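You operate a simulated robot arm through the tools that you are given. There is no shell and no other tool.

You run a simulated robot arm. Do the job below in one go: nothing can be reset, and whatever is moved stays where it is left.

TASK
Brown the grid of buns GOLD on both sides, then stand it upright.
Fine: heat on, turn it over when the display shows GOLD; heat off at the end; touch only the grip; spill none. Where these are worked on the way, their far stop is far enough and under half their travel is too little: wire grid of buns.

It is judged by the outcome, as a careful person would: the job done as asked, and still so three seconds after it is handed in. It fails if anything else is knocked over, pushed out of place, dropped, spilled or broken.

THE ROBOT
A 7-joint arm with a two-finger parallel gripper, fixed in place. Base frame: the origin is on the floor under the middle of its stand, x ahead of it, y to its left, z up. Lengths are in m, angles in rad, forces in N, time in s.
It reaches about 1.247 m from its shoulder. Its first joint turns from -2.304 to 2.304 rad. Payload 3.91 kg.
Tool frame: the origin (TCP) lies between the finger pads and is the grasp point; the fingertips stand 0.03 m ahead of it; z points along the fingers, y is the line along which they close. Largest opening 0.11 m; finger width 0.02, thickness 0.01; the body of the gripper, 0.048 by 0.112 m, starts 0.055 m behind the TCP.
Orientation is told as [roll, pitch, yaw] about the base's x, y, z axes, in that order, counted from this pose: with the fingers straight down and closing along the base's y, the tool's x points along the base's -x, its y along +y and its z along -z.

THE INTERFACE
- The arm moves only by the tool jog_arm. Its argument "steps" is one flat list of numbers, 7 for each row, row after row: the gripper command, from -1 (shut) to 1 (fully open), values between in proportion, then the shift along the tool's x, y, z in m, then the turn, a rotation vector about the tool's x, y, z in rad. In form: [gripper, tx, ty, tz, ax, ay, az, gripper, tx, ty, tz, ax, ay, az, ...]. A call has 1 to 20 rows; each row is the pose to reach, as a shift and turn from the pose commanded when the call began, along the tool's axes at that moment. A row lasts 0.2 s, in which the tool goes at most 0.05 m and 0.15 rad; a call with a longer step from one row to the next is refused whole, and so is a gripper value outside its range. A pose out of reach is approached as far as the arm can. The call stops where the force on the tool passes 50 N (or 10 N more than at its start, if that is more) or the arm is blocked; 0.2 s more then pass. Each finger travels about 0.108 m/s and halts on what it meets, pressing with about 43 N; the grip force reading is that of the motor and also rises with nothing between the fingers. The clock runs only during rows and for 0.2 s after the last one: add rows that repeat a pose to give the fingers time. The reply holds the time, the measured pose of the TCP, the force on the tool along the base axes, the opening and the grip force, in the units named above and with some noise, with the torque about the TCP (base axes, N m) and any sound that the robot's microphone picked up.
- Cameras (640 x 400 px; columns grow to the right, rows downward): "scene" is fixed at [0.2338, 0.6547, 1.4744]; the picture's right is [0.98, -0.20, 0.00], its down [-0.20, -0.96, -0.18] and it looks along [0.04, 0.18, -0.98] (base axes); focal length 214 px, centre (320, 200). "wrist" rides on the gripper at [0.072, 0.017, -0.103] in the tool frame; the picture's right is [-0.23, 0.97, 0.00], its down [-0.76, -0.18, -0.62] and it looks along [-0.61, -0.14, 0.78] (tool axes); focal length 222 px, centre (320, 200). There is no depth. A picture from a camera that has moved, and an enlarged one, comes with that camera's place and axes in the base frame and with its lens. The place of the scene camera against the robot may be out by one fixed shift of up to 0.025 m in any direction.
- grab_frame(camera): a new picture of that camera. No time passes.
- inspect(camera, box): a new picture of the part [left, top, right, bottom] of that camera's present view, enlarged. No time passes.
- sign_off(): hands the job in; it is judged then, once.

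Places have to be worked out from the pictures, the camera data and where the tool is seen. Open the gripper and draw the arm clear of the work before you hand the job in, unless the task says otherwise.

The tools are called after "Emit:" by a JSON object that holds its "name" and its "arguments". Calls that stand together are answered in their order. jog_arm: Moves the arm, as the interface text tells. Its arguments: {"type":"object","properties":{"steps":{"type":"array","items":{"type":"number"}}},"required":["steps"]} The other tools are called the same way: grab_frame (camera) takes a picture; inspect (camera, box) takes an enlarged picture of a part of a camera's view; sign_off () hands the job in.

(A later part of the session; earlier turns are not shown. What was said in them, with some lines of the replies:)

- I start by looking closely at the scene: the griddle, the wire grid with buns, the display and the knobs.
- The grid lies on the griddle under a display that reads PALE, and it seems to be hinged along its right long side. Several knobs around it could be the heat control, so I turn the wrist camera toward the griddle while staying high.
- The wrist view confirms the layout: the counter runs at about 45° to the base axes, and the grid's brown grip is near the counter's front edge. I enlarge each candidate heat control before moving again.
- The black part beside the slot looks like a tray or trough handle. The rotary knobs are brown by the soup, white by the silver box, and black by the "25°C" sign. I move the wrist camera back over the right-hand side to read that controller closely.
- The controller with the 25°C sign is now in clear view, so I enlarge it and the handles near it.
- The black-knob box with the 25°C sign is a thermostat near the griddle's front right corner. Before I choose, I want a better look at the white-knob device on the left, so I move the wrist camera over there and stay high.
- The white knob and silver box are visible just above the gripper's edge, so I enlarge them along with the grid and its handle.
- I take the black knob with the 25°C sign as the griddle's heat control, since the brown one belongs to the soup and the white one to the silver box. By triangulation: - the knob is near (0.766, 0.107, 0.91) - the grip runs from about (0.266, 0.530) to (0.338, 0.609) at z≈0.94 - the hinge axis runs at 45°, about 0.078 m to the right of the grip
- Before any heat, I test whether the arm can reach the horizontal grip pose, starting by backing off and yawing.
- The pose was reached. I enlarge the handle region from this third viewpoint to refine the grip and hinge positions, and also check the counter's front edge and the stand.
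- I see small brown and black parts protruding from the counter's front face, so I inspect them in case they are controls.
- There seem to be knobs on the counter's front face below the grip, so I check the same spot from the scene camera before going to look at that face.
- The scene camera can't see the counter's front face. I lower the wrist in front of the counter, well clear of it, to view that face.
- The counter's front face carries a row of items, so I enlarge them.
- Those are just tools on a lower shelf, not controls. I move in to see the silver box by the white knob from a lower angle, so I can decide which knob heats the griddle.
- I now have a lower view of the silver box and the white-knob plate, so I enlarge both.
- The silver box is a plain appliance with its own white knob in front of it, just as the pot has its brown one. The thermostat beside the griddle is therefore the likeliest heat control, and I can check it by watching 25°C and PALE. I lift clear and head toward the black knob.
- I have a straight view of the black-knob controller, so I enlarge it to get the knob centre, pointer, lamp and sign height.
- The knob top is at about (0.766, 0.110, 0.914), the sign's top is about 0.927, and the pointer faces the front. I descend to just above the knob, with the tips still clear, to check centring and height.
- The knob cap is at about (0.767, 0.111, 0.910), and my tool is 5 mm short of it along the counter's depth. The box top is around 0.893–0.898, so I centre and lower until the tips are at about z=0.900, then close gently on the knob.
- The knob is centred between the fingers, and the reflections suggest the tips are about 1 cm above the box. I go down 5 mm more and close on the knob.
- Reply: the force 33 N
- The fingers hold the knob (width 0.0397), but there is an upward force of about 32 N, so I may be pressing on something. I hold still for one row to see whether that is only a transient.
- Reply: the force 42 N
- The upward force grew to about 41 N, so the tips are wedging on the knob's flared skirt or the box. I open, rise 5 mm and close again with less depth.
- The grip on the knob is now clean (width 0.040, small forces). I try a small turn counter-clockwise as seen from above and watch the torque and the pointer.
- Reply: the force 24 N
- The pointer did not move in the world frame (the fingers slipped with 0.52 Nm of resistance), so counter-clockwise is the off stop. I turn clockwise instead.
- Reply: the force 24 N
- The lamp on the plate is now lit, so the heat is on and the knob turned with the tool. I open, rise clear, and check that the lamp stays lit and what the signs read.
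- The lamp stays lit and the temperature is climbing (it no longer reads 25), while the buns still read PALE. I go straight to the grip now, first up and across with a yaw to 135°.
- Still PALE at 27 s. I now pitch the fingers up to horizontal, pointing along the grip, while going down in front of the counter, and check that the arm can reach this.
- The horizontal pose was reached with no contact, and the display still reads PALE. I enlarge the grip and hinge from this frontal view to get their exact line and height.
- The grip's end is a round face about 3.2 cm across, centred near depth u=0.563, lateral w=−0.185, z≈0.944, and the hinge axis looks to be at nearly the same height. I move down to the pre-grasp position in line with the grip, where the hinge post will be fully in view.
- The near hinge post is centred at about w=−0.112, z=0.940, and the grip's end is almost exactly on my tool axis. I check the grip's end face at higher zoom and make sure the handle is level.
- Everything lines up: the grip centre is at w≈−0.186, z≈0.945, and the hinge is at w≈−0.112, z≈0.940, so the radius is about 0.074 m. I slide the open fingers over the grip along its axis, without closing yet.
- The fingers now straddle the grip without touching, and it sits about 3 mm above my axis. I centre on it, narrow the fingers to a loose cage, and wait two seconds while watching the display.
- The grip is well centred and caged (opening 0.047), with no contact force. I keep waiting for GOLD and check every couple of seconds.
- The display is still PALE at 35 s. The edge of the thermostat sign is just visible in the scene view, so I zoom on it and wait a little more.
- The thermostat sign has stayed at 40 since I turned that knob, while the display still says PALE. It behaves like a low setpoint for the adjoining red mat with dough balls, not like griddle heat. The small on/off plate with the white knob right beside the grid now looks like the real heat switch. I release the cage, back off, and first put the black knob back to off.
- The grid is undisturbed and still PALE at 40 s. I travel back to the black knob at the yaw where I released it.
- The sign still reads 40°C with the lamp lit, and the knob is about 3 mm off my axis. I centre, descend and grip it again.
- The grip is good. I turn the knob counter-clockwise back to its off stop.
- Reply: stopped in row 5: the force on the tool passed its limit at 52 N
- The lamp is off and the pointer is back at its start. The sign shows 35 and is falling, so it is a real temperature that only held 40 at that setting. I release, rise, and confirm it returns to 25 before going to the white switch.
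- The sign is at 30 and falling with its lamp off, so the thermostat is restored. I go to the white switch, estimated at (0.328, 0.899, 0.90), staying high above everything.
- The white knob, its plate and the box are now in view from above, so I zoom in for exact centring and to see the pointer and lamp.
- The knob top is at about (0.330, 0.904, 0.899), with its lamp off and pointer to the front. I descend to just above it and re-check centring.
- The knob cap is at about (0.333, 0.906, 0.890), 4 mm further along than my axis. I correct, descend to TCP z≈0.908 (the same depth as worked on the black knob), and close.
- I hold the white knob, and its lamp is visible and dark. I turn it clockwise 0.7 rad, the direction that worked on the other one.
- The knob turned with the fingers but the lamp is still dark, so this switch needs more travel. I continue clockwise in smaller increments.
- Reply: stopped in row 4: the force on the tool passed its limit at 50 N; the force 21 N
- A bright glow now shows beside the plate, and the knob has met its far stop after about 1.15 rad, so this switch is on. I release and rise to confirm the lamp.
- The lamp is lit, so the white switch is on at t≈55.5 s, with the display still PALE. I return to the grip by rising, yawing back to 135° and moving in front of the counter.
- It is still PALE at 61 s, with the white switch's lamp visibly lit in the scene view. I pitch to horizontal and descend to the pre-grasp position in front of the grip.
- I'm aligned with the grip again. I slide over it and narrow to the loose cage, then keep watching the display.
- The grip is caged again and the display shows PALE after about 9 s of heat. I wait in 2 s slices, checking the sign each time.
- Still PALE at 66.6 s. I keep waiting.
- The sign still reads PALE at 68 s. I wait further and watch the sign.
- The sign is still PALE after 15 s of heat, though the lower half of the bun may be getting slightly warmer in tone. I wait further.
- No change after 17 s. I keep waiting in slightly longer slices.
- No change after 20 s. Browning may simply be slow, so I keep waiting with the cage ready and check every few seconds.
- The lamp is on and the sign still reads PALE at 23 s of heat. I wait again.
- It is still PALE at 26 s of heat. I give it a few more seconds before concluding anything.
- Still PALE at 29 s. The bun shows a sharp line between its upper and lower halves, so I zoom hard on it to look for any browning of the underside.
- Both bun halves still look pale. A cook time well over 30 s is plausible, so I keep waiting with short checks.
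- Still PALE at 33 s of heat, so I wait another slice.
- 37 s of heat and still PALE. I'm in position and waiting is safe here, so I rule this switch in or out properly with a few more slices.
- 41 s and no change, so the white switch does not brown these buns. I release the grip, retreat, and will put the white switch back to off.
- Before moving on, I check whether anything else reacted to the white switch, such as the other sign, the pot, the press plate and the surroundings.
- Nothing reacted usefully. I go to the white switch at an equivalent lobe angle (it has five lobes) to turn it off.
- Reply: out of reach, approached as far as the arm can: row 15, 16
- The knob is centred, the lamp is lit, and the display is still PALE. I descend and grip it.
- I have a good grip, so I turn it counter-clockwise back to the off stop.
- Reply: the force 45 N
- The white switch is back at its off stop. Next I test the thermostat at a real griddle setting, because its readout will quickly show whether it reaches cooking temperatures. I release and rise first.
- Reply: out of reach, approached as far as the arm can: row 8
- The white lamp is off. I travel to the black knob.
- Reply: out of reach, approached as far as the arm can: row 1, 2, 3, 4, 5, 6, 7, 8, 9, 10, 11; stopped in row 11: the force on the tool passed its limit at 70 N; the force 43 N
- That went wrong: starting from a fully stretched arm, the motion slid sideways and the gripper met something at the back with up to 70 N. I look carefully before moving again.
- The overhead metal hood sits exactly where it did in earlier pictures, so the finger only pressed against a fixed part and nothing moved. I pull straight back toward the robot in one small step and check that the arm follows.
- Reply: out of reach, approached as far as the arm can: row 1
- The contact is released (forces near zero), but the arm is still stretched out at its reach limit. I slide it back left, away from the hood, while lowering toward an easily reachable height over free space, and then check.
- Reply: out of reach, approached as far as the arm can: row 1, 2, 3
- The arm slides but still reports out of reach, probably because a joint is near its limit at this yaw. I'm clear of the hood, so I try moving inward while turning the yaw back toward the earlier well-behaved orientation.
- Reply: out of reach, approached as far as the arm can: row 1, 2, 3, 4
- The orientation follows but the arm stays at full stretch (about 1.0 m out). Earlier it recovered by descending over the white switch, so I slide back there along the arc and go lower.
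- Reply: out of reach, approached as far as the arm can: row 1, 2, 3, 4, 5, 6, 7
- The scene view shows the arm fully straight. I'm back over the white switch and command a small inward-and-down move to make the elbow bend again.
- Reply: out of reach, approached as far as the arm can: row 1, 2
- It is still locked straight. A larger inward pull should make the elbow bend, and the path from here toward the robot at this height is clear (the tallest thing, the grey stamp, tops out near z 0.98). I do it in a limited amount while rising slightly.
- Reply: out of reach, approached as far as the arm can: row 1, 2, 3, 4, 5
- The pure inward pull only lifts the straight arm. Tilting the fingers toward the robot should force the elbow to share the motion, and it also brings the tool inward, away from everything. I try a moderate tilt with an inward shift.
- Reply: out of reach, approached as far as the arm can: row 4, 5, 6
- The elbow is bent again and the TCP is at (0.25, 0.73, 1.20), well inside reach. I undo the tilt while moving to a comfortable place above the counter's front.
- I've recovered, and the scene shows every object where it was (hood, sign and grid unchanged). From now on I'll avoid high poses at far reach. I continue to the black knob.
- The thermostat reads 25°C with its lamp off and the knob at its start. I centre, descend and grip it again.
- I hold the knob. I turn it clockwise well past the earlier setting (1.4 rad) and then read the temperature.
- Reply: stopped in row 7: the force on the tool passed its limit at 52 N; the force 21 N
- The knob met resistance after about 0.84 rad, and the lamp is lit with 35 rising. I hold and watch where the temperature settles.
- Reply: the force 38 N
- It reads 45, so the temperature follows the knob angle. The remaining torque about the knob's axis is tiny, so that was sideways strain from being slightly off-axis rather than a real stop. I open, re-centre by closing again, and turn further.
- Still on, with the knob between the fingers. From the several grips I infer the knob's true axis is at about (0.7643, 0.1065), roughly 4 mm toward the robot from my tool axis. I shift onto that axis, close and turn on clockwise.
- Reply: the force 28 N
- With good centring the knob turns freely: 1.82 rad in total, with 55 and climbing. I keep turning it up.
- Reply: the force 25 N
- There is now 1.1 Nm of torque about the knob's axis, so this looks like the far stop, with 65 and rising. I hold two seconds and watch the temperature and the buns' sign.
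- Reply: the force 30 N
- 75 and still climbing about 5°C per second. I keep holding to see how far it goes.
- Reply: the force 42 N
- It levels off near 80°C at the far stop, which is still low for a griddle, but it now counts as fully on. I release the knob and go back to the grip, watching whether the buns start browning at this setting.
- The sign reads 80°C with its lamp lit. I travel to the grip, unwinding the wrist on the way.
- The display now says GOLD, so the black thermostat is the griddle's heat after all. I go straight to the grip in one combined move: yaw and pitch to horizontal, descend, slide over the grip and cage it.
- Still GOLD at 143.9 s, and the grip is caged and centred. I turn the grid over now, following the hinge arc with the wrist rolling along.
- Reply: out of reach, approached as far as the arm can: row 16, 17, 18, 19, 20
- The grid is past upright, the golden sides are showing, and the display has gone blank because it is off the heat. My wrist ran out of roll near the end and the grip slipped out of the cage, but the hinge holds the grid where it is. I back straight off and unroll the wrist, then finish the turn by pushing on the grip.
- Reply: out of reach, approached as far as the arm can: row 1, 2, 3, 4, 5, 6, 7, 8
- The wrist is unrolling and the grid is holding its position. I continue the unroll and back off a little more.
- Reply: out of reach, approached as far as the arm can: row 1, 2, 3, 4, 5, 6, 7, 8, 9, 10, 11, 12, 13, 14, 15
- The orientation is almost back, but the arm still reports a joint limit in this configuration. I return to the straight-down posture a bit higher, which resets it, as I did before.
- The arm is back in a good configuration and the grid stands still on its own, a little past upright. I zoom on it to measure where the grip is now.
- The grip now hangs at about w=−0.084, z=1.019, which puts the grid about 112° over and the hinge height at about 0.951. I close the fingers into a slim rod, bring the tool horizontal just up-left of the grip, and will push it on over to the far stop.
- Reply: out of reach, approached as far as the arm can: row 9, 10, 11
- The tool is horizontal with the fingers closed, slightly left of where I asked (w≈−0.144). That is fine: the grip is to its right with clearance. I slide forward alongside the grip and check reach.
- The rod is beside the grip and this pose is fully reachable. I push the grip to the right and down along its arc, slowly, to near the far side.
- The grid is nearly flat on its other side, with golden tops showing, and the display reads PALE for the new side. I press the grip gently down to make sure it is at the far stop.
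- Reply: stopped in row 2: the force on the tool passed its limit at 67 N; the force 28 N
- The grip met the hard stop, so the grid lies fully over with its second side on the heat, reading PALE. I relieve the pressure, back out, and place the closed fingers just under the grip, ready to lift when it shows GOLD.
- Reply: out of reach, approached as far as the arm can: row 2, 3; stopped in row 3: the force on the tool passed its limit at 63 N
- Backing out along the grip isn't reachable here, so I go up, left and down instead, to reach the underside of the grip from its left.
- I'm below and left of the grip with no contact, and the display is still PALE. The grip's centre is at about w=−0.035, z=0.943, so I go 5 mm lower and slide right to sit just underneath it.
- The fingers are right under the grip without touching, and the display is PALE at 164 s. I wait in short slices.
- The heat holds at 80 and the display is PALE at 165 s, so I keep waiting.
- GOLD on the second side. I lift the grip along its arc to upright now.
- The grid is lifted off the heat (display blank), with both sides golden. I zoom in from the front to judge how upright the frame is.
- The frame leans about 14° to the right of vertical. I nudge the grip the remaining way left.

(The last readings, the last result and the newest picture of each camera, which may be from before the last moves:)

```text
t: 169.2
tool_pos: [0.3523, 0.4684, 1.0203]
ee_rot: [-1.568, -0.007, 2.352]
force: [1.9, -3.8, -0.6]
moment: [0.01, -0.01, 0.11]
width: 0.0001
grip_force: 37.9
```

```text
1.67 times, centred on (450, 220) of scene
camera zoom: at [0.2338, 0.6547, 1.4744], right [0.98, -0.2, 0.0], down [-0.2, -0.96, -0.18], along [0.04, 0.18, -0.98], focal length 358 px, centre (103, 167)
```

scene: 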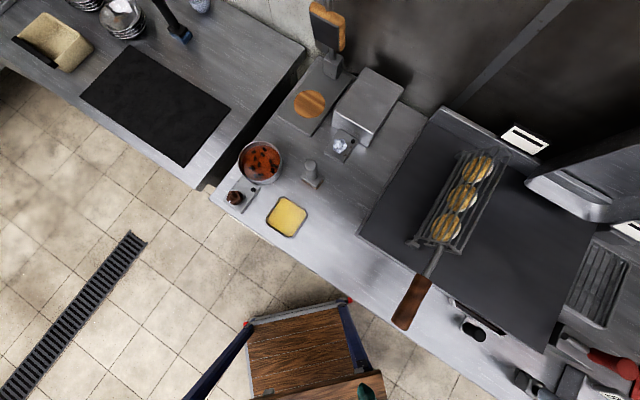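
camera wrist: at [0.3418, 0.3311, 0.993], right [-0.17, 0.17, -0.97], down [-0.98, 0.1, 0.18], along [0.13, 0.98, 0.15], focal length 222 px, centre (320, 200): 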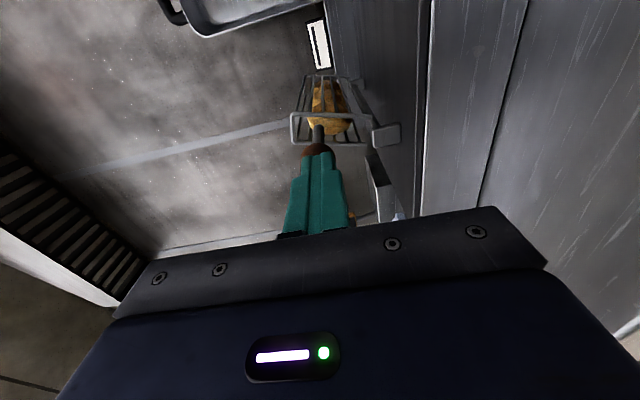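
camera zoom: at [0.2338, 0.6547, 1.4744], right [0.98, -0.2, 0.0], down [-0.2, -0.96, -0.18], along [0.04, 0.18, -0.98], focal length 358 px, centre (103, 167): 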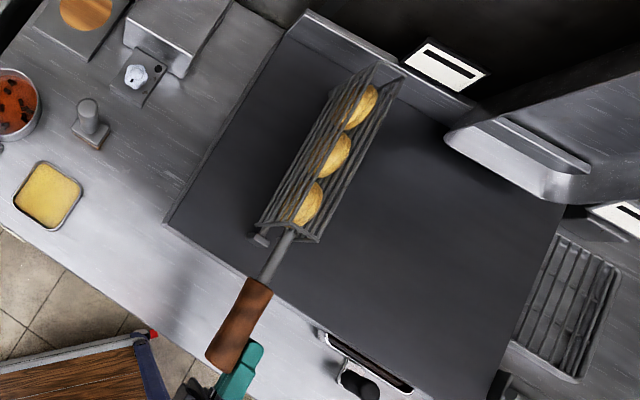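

By the frame's edges the grid is now vertical to within a degree. I move the fingers away to the right and then up, and check that it stays upright on its own.

Emit:
{"name": "jog_arm", "arguments": {"steps": [-1, 0.012, 0, 0, 0, 0, 0, -1, 0.03, 0, 0, 0, 0, 0, -1, 0.03, -0.04, 0, 0, 0, 0, -1, 0.03, -0.08, 0, 0, 0, 0, -1, 0.03, -0.12, 0, 0, 0, 0]}}

Emit:
{"name": "inspect", "arguments": {"camera": "scene", "box": [340, 100, 560, 340]}}

Emit:
{"name": "grab_frame", "arguments": {"camera": "wrist"}}

```text
t: 170.4
tool_pos: [0.3718, 0.4485, 1.1394]
ee_rot: [-1.568, -0.007, 2.356]
force: [-0.1, 0.2, -0.2]
moment: [-0.02, 0.01, -0.02]
width: 0.0
grip_force: 37.6
```

```text
1.67 times, centred on (450, 220) of scene
camera zoom: at [0.2338, 0.6547, 1.4744], right [0.98, -0.2, 0.0], down [-0.2, -0.96, -0.18], along [0.04, 0.18, -0.98], focal length 358 px, centre (103, 167)
```

zoom: 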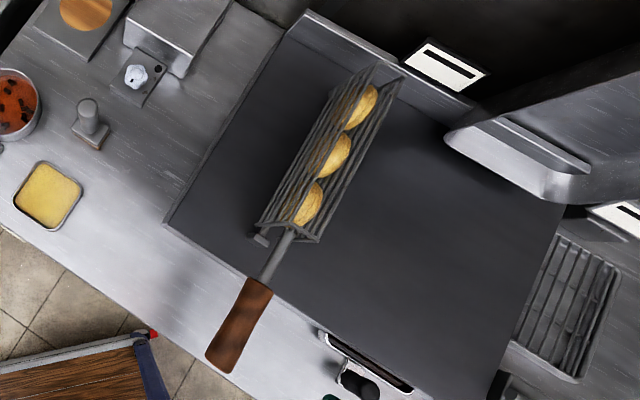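

```text
taken
camera wrist: at [0.3485, 0.3252, 1.1217], right [-0.17, 0.16, -0.97], down [-0.98, 0.1, 0.18], along [0.13, 0.98, 0.14], focal length 222 px, centre (320, 200)
```

wrist: 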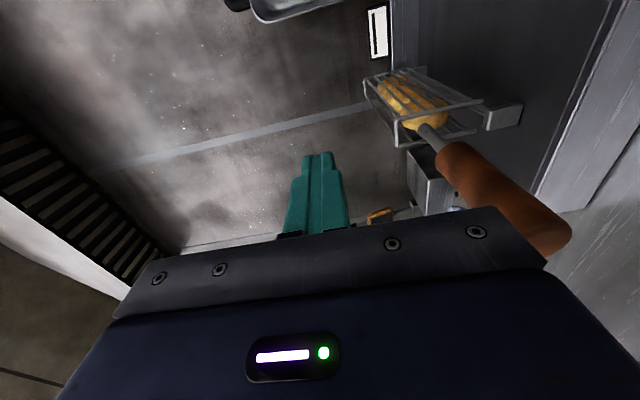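

The grid stands upright by itself. I bring the tool back to straight down and go turn the heat off.

Emit:
{"name": "jog_arm", "arguments": {"steps": [-1, 0.0077, -0.0055, -0.0039, -0.1428, 0, 0, -1, 0.0154, -0.0109, -0.0077, -0.2856, 0, 0, -1, 0.0232, -0.0164, -0.0116, -0.4284, 0, 0, -1, 0.0309, -0.0218, -0.0154, -0.5712, 0, 0, -1, 0.0386, -0.0273, -0.0193, -0.714, 0, 0, -1, 0.0463, -0.0327, -0.0231, -0.8568, 0, 0, 0.0, 0.054, -0.0382, -0.027, -0.9996, 0, 0, 0.27, 0.0617, -0.0436, -0.0308, -1.1424, 0, 0, 0.27, 0.0695, -0.0491, -0.0347, -1.2852, 0, 0, 0.27, 0.0772, -0.0545, -0.0385, -1.428, 0, 0, 0.27, 0.0849, -0.06, -0.0424, -1.568, 0, 0]}}

Emit:
{"name": "grab_frame", "arguments": {"camera": "scene"}}

```text
t: 172.8
tool_pos: [0.4014, 0.3568, 1.1985]
ee_rot: [0.002, -0.006, 2.353]
force: [0.4, 0.4, -0.1]
moment: [0.03, 0.0, 0.01]
width: 0.0699
grip_force: 0.1
```

```text
taken
```

scene: 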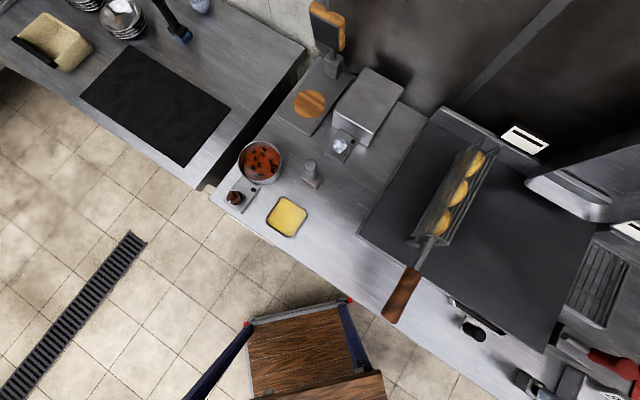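

The grid remains upright and everything else is in place. I travel to the black knob to turn the heat off.

Emit:
{"name": "jog_arm", "arguments": {"steps": [0.27, 0.019, -0.004, 0.0044, 0, 0, 0.1455, 0.27, 0.038, -0.008, 0.0088, 0, 0, 0.2909, 0.27, 0.0569, -0.0121, 0.0132, 0, 0, 0.4364, 0.27, 0.0759, -0.0161, 0.0176, 0, 0, 0.5818, 0.27, 0.0949, -0.0201, 0.022, 0, 0, 0.7273, 0.27, 0.1139, -0.0241, 0.0265, 0, 0, 0.8727, 0.27, 0.1329, -0.0281, 0.0309, 0, 0, 1.0182, 0.27, 0.1519, -0.0321, 0.0353, 0, 0, 1.1636, 0.27, 0.1708, -0.0362, 0.0397, 0, 0, 1.3091, 0.27, 0.1898, -0.0402, 0.0441, 0, 0, 1.4545, 0.27, 0.2088, -0.0442, 0.0485, 0, 0, 1.6]}}

Emit:
{"name": "jog_arm", "arguments": {"steps": [0.27, -0.0039, -0.0203, 0.0091, 0, 0, 0.1444, 0.27, -0.0079, -0.0406, 0.0182, 0, 0, 0.2887, 0.27, -0.0118, -0.0609, 0.0273, 0, 0, 0.4331, 0.27, -0.0157, -0.0812, 0.0364, 0, 0, 0.5775, 0.27, -0.0196, -0.1015, 0.0455, 0, 0, 0.7218, 0.27, -0.0236, -0.1219, 0.0545, 0, 0, 0.8662, 0.27, -0.0275, -0.1422, 0.0636, 0, 0, 1.0105, 0.27, -0.0314, -0.1625, 0.0727, 0, 0, 1.1549, 0.27, -0.0353, -0.1828, 0.0818, 0, 0, 1.2993, 0.27, -0.0393, -0.2031, 0.0909, 0, 0, 1.4436, 0.27, -0.0432, -0.2234, 0.1, 0, 0, 1.588]}}

Emit:
{"name": "grab_frame", "arguments": {"camera": "wrist"}}

Emit:
{"name": "inspect", "arguments": {"camera": "wrist", "box": [220, 60, 420, 230]}}

Emit:
{"name": "inspect", "arguments": {"camera": "scene", "box": [340, 100, 560, 340]}}

```text
t: 175.2
tool_pos: [0.5816, 0.2381, 1.1485]
ee_rot: [0.009, -0.001, 0.752]
force: [-0.3, 1.0, 0.8]
moment: [-0.02, -0.04, -0.01]
width: 0.0701
grip_force: 0.1
```

```text
t: 177.6
tool_pos: [0.7665, 0.1077, 1.0462]
ee_rot: [0.002, 0.007, -0.836]
force: [-0.7, 0.4, 0.1]
moment: [0.0, -0.02, -0.01]
width: 0.0701
grip_force: 0.1
```

```text
taken
camera wrist: at [0.73, 0.1726, 1.1506], right [0.88, 0.48, 0.0], down [0.38, -0.69, 0.62], along [0.3, -0.54, -0.79], focal length 222 px, centre (320, 200)
```

wrist: 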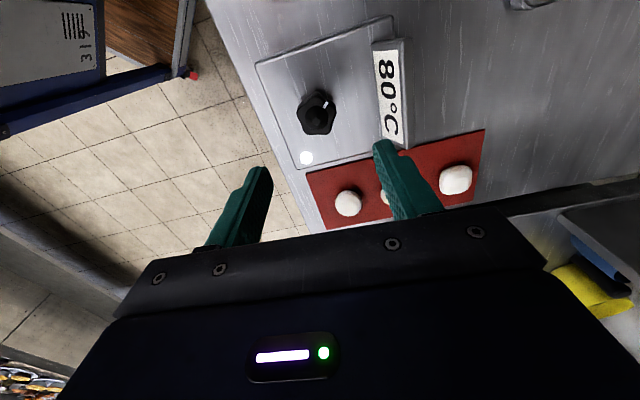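

```text
2.35 times, centred on (320, 145) of wrist
camera zoom: at [0.73, 0.1726, 1.1506], right [0.88, 0.48, 0.0], down [0.38, -0.69, 0.62], along [0.3, -0.54, -0.79], focal length 523 px, centre (320, 329)
```

zoom: 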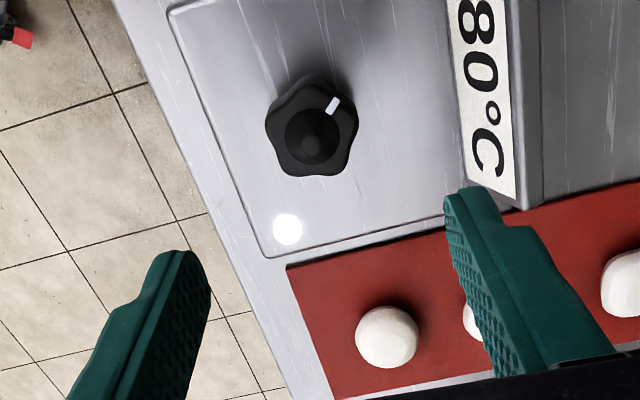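

```text
1.67 times, centred on (450, 220) of scene
camera zoom: at [0.2338, 0.6547, 1.4744], right [0.98, -0.2, 0.0], down [-0.2, -0.96, -0.18], along [0.04, 0.18, -0.98], focal length 358 px, centre (103, 167)
```

zoom: 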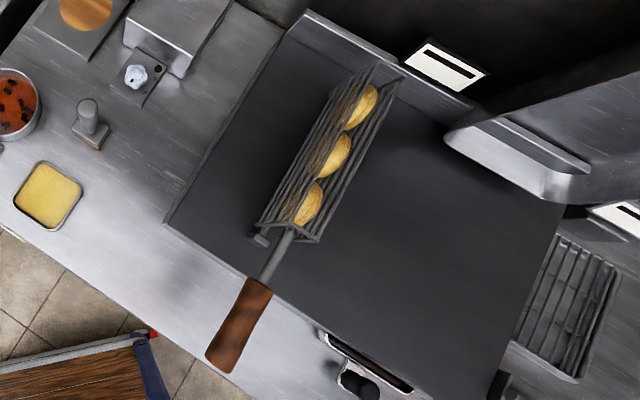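

The sign shows 80°C with the lamp lit, and the grid is still upright. I centre on the knob's true axis, descend and grip it.

Emit:
{"name": "jog_arm", "arguments": {"steps": [0.27, 0.0006, -0.0024, 0.04, -0.0039, -0.0062, 0, 0.27, 0.0006, -0.0024, 0.08, -0.0039, -0.0062, 0, 0.27, 0.0006, -0.0024, 0.118, -0.0039, -0.0062, 0, -0.2, 0.0006, -0.0024, 0.118, -0.0039, -0.0062, 0, -0.4, 0.0006, -0.0024, 0.118, -0.0039, -0.0062, 0]}}

Emit:
{"name": "inspect", "arguments": {"camera": "wrist", "box": [200, 80, 440, 240]}}

```text
t: 178.8
tool_pos: [0.7625, 0.1076, 0.9307]
ee_rot: [0.004, 0.002, -0.835]
force: [-15.7, -11.6, 3.8]
moment: [-0.78, 1.1, 0.01]
width: 0.0387
grip_force: 45.4
```

```text
2.50 times, centred on (320, 160) of wrist
camera zoom: at [0.7255, 0.1725, 1.0331], right [0.87, 0.48, 0.0], down [0.38, -0.69, 0.62], along [0.3, -0.54, -0.78], focal length 555 px, centre (320, 300)
```

zoom: 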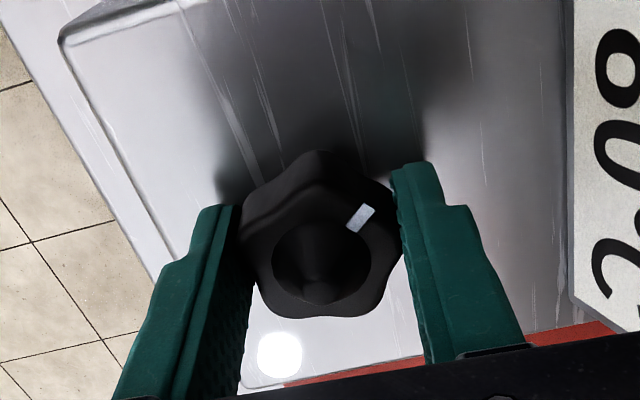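

I hold the knob and turn it counter-clockwise toward off, in a first part.

Emit:
{"name": "jog_arm", "arguments": {"steps": [-0.4, 0, 0, 0, 0, 0, -0.14, -0.4, 0, 0, 0, 0, 0, -0.28, -0.4, 0, 0, 0, 0, 0, -0.42, -0.4, 0, 0, 0, 0, 0, -0.56, -0.4, 0, 0, 0, 0, 0, -0.7, -0.4, 0, 0, 0, 0, 0, -0.84, -0.4, 0, 0, 0, 0, 0, -0.98, -0.4, 0, 0, 0, 0, 0, -1.12]}}

Emit:
{"name": "inspect", "arguments": {"camera": "wrist", "box": [200, 80, 440, 240]}}

```text
t: 180.6
tool_pos: [0.764, 0.106, 0.9298]
ee_rot: [0.002, -0.005, 0.286]
force: [-12.5, -16.2, -8.1]
moment: [-0.49, -0.52, 0.0]
width: 0.0375
grip_force: 45.4
```

```text
2.50 times, centred on (320, 160) of wrist
camera zoom: at [0.6888, 0.1022, 1.0326], right [-0.06, 1.0, 0.0], down [0.78, 0.04, 0.63], along [0.63, 0.04, -0.78], focal length 555 px, centre (320, 300)
```

zoom: 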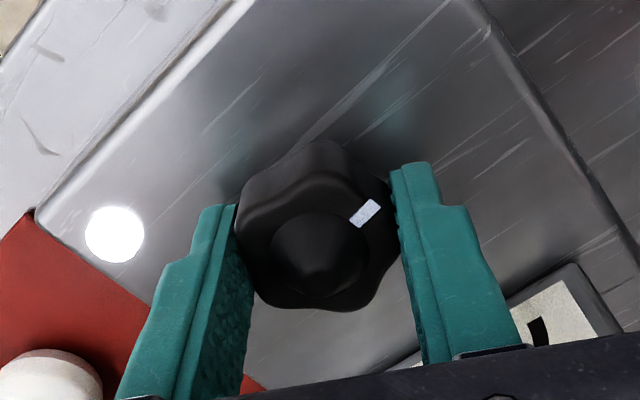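

It is turning with the fingers. I continue counter-clockwise to the off stop.

Emit:
{"name": "jog_arm", "arguments": {"steps": [-0.4, 0, 0, 0, 0, 0, -0.14, -0.4, 0, 0, 0, 0, 0, -0.28, -0.4, 0, 0, 0, 0, 0, -0.42, -0.4, 0, 0, 0, 0, 0, -0.56, -0.4, 0, 0, 0, 0, 0, -0.7, -0.4, 0, 0, 0, 0, 0, -0.84, -0.4, 0, 0, 0, 0, 0, -0.98, -0.4, 0, 0, 0, 0, 0, -1.12, -0.4, 0, 0, 0, 0, 0, -1.26, -0.4, 0, 0, 0, 0, 0, -1.36]}}

Emit:
{"name": "inspect", "arguments": {"camera": "wrist", "box": [200, 60, 440, 240]}}

Emit:
{"name": "inspect", "arguments": {"camera": "scene", "box": [595, 380, 640, 400]}}

```text
t: 182.8
tool_pos: [0.7635, 0.1062, 0.9304]
ee_rot: [-0.004, -0.005, 1.648]
force: [4.8, -2.3, 9.6]
moment: [0.05, 0.96, -0.01]
width: 0.0376
grip_force: 44.8
```

```text
2.22 times, centred on (320, 150) of wrist
camera zoom: at [0.7508, 0.0338, 1.0326], right [-0.99, 0.15, 0.0], down [0.12, 0.77, 0.63], along [0.1, 0.62, -0.78], focal length 494 px, centre (320, 311)
```

zoom: 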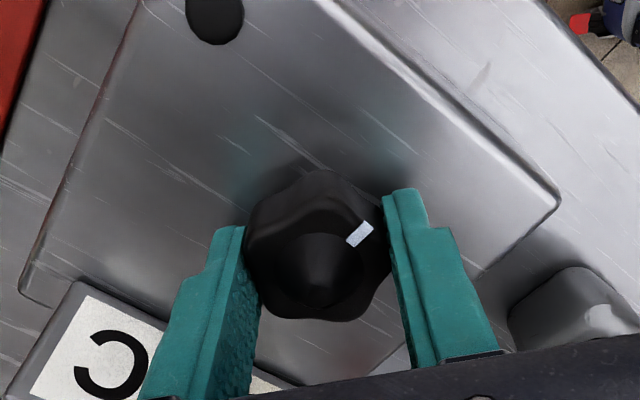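

```text
14.22 times, centred on (618, 390) of scene
camera zoom: at [0.2338, 0.6547, 1.4744], right [0.98, -0.2, 0.0], down [-0.2, -0.96, -0.18], along [0.04, 0.18, -0.98], focal length 3050 px, centre (-3911, -2502)
```

zoom: 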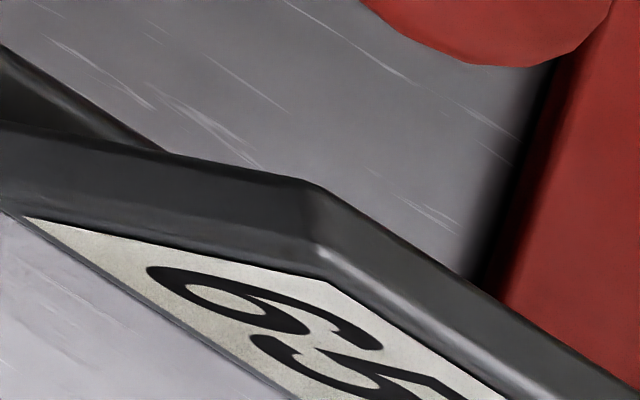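

The lamp has gone dark and the temperature is falling (65). The pointer looks a few degrees short of its original off mark, so I turn a touch more to reach the stop.

Emit:
{"name": "jog_arm", "arguments": {"steps": [-0.4, 0, 0, 0, 0, 0, -0.1, -0.4, 0, 0, 0, 0, 0, -0.2]}}

Emit:
{"name": "inspect", "arguments": {"camera": "wrist", "box": [200, 60, 440, 240]}}

```text
t: 183.4
tool_pos: [0.7638, 0.1075, 0.9298]
ee_rot: [-0.004, -0.005, 1.847]
force: [-2.0, 2.1, 6.8]
moment: [0.27, 0.81, -1.18]
width: 0.039
grip_force: 45.3
```

```text
2.22 times, centred on (320, 150) of wrist
camera zoom: at [0.7655, 0.0324, 1.0324], right [-1.0, -0.05, 0.0], down [-0.04, 0.78, 0.63], along [-0.03, 0.63, -0.78], focal length 494 px, centre (320, 311)
```

zoom: 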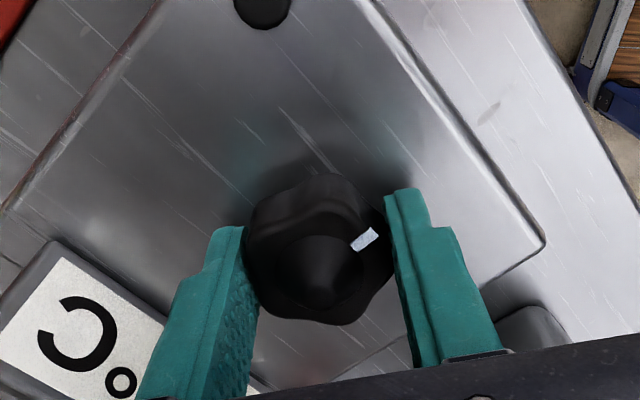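

The off stop is reached, with 1.2 Nm of reaction. I release the knob and rise clear.

Emit:
{"name": "jog_arm", "arguments": {"steps": [0.0, 0, 0, 0, 0, 0, 0, 0.27, 0, 0, 0, 0, 0, 0, 0.27, 0, 0, -0.03, 0, 0, 0, 0.27, 0, 0, -0.075, 0, 0, 0, 0.27, 0, 0, -0.12, 0, 0, 0, 0.27, 0, 0, -0.165, 0, 0, 0, 0.27, 0, 0, -0.21, 0, 0, 0]}}

Emit:
{"name": "grab_frame", "arguments": {"camera": "wrist"}}

Emit:
{"name": "grab_frame", "arguments": {"camera": "scene"}}

```text
t: 185.0
tool_pos: [0.763, 0.1075, 1.14]
ee_rot: [-0.004, -0.005, 1.844]
force: [0.7, 0.0, -0.7]
moment: [-0.01, 0.01, -0.01]
width: 0.0701
grip_force: 0.0
```

```text
taken
camera wrist: at [0.7654, 0.0323, 1.242], right [-1.0, -0.04, 0.0], down [-0.04, 0.78, 0.63], along [-0.03, 0.63, -0.78], focal length 222 px, centre (320, 200)
```

wrist: 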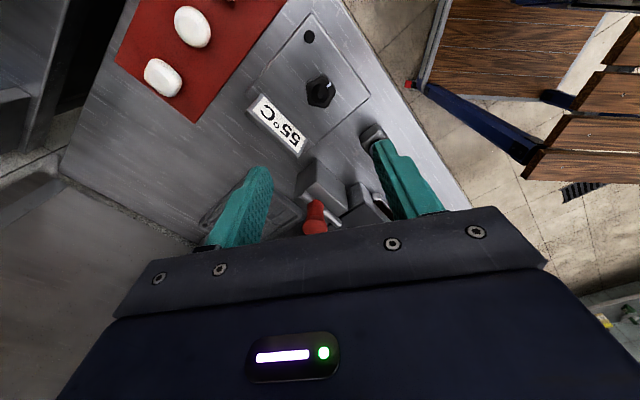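

```text
taken
```

scene: 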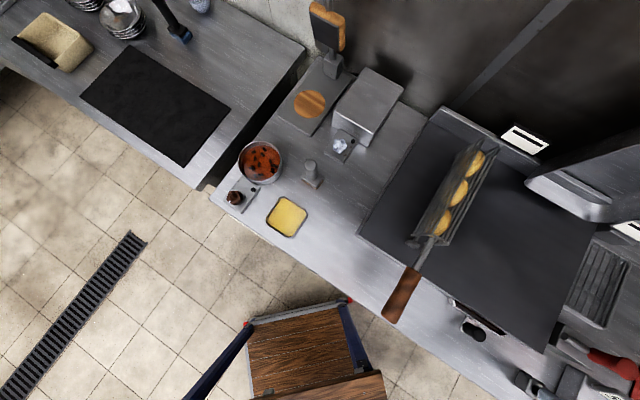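

The lamp is off and the temperature is falling, with the grid standing upright. I draw the arm back to its starting place, clear of the work, and do a last check.

Emit:
{"name": "jog_arm", "arguments": {"steps": [0.5, -0.0156, 0.012, -0.0087, 0, 0, 0.1418, 0.5, -0.0312, 0.024, -0.0174, 0, 0, 0.2837, 1, -0.0468, 0.036, -0.0261, 0, 0, 0.4255, 1, -0.0623, 0.048, -0.0348, 0, 0, 0.5674, 1, -0.0779, 0.06, -0.0435, 0, 0, 0.7092, 1, -0.0935, 0.072, -0.0522, 0, 0, 0.8511, 1, -0.1091, 0.0841, -0.0608, 0, 0, 0.9929, 1, -0.1247, 0.0961, -0.0695, 0, 0, 1.1348, 1, -0.1403, 0.1081, -0.0782, 0, 0, 1.2766, 1, -0.1558, 0.1201, -0.0869, 0, 0, 1.4185, 1, -0.1714, 0.1321, -0.0956, 0, 0, 1.5603, 1, -0.187, 0.1441, -0.1043, 0, 0, 1.7022, 1, -0.2026, 0.1561, -0.113, 0, 0, 1.844, 1, -0.2026, 0.1561, -0.113, 0, 0, 1.844, 1, -0.2026, 0.1561, -0.113, 0, 0, 1.844]}}

Emit:
{"name": "grab_frame", "arguments": {"camera": "scene"}}

Emit:
{"name": "inspect", "arguments": {"camera": "scene", "box": [340, 100, 560, 340]}}

Emit:
{"name": "grab_frame", "arguments": {"camera": "wrist"}}

Emit:
{"name": "inspect", "arguments": {"camera": "scene", "box": [320, 110, 370, 170]}}

```text
t: 188.2
tool_pos: [0.559, 0.2577, 1.253]
ee_rot: [0.005, -0.002, 0.0]
force: [0.2, 0.7, -0.1]
moment: [0.01, 0.01, 0.01]
width: 0.11
grip_force: 0.0
```

```text
taken
```

scene: 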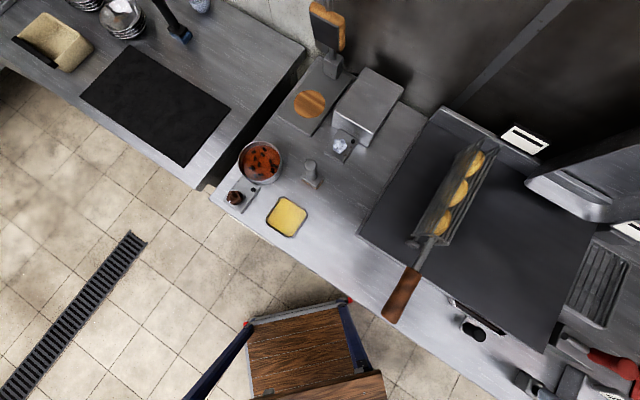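

```text
1.67 times, centred on (450, 220) of scene
camera zoom: at [0.2338, 0.6547, 1.4744], right [0.98, -0.2, 0.0], down [-0.2, -0.96, -0.18], along [0.04, 0.18, -0.98], focal length 358 px, centre (103, 167)
```

zoom: 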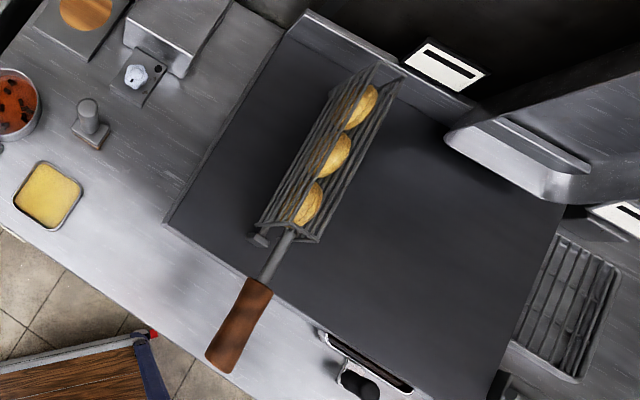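

```text
taken
camera wrist: at [0.4841, 0.2753, 1.3553], right [0.23, 0.97, 0.0], down [0.76, -0.18, 0.62], along [0.61, -0.14, -0.78], focal length 222 px, centre (320, 200)
```

wrist: 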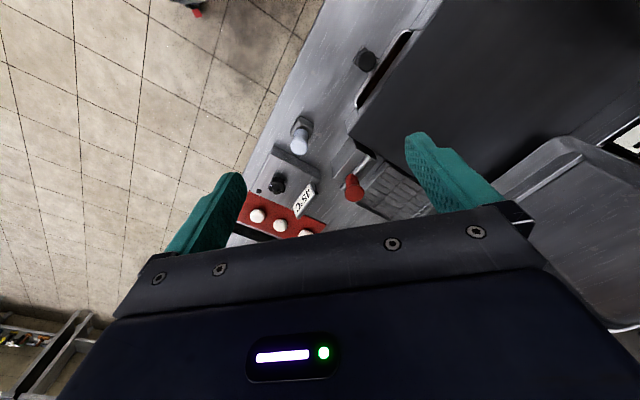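

```text
6.67 times, centred on (345, 140) of scene
camera zoom: at [0.2338, 0.6547, 1.4744], right [0.98, -0.2, 0.0], down [-0.2, -0.96, -0.18], along [0.04, 0.18, -0.98], focal length 1430 px, centre (153, 600)
```

zoom: 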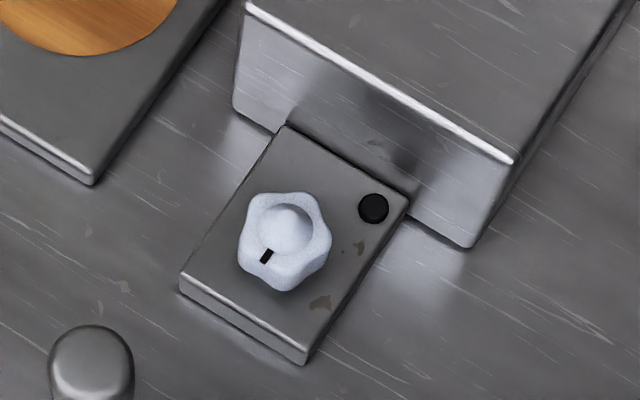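

The white switch matches its starting state exactly, and the grid has stood still for 18 s. I take one last close look at the thermostat and the nearby objects.

Emit:
{"name": "inspect", "arguments": {"camera": "wrist", "box": [220, 20, 460, 240]}}

Emit:
{"name": "inspect", "arguments": {"camera": "scene", "box": [430, 250, 640, 400]}}

```text
1.82 times, centred on (340, 130) of wrist
camera zoom: at [0.4841, 0.2753, 1.3553], right [0.23, 0.97, 0.0], down [0.76, -0.18, 0.62], along [0.61, -0.14, -0.78], focal length 404 px, centre (284, 327)
```

zoom: 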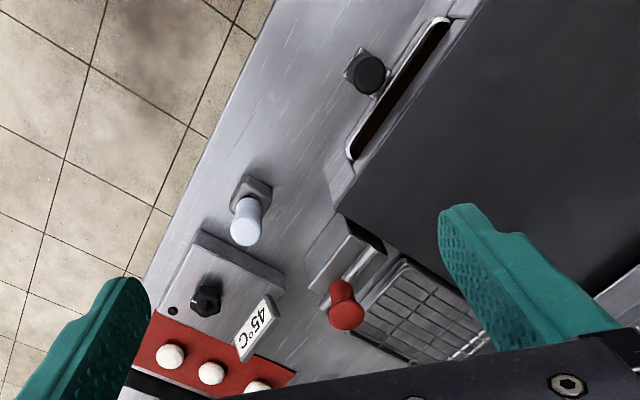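

```text
2.67 times, centred on (535, 325) of scene
camera zoom: at [0.2338, 0.6547, 1.4744], right [0.98, -0.2, 0.0], down [-0.2, -0.96, -0.18], along [0.04, 0.18, -0.98], focal length 572 px, centre (-253, -133)
```

zoom: 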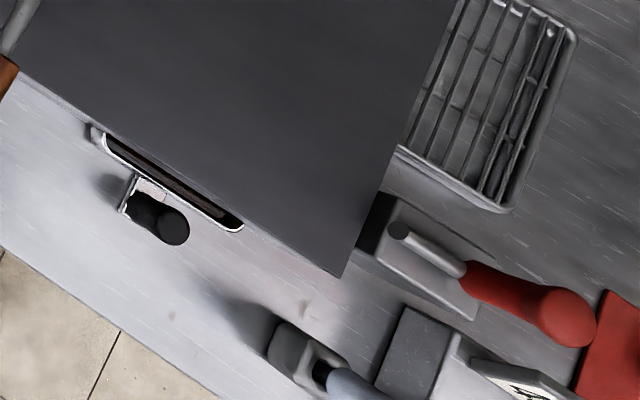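

Everything matches the starting pictures:
- **Heat:** off, with the lamp dark and the sign down to 45°C and falling.
- **Buns:** golden on both sides, with the grid standing upright on its own.
- **Other objects:** all in their original places.
- **Arm:** open and clear of the work.

I hand the job in.

Emit:
{"name": "sign_off", "arguments": {}}

```text
The job is handed in.
```

The buns are GOLD on both sides, the grid stands upright on its own, and the heat is off. The display read GOLD before I turned the grid over and again before I stood it up. The arm is open and clear of the work, and in the last pictures everything else was where it started.

Four things along the way did not go cleanly:

- **Wrong knob first:** I turned the black thermostat to a low setting, saw no browning, and set it back to off. I then had the white switch on for about 50 s without effect and set it back to off. The black thermostat turned out to be the griddle's heat once it was at its far stop (80°C).
- **Bump against the hood:** on one move the arm ended up fully stretched and a finger pressed the metal hood at the back with about 70 N. The pictures showed the hood had not moved.
- **Slip during the turn:** the grip came out of the fingers partway through turning over, because the wrist ran out of roll. The hinge held the grid just past upright, and I finished the turn by pushing on the grip. No buns were lost.
- **Hard press at the stop:** pressing the grip down at the far stop, and backing away from it, each briefly went a little over 60 N.
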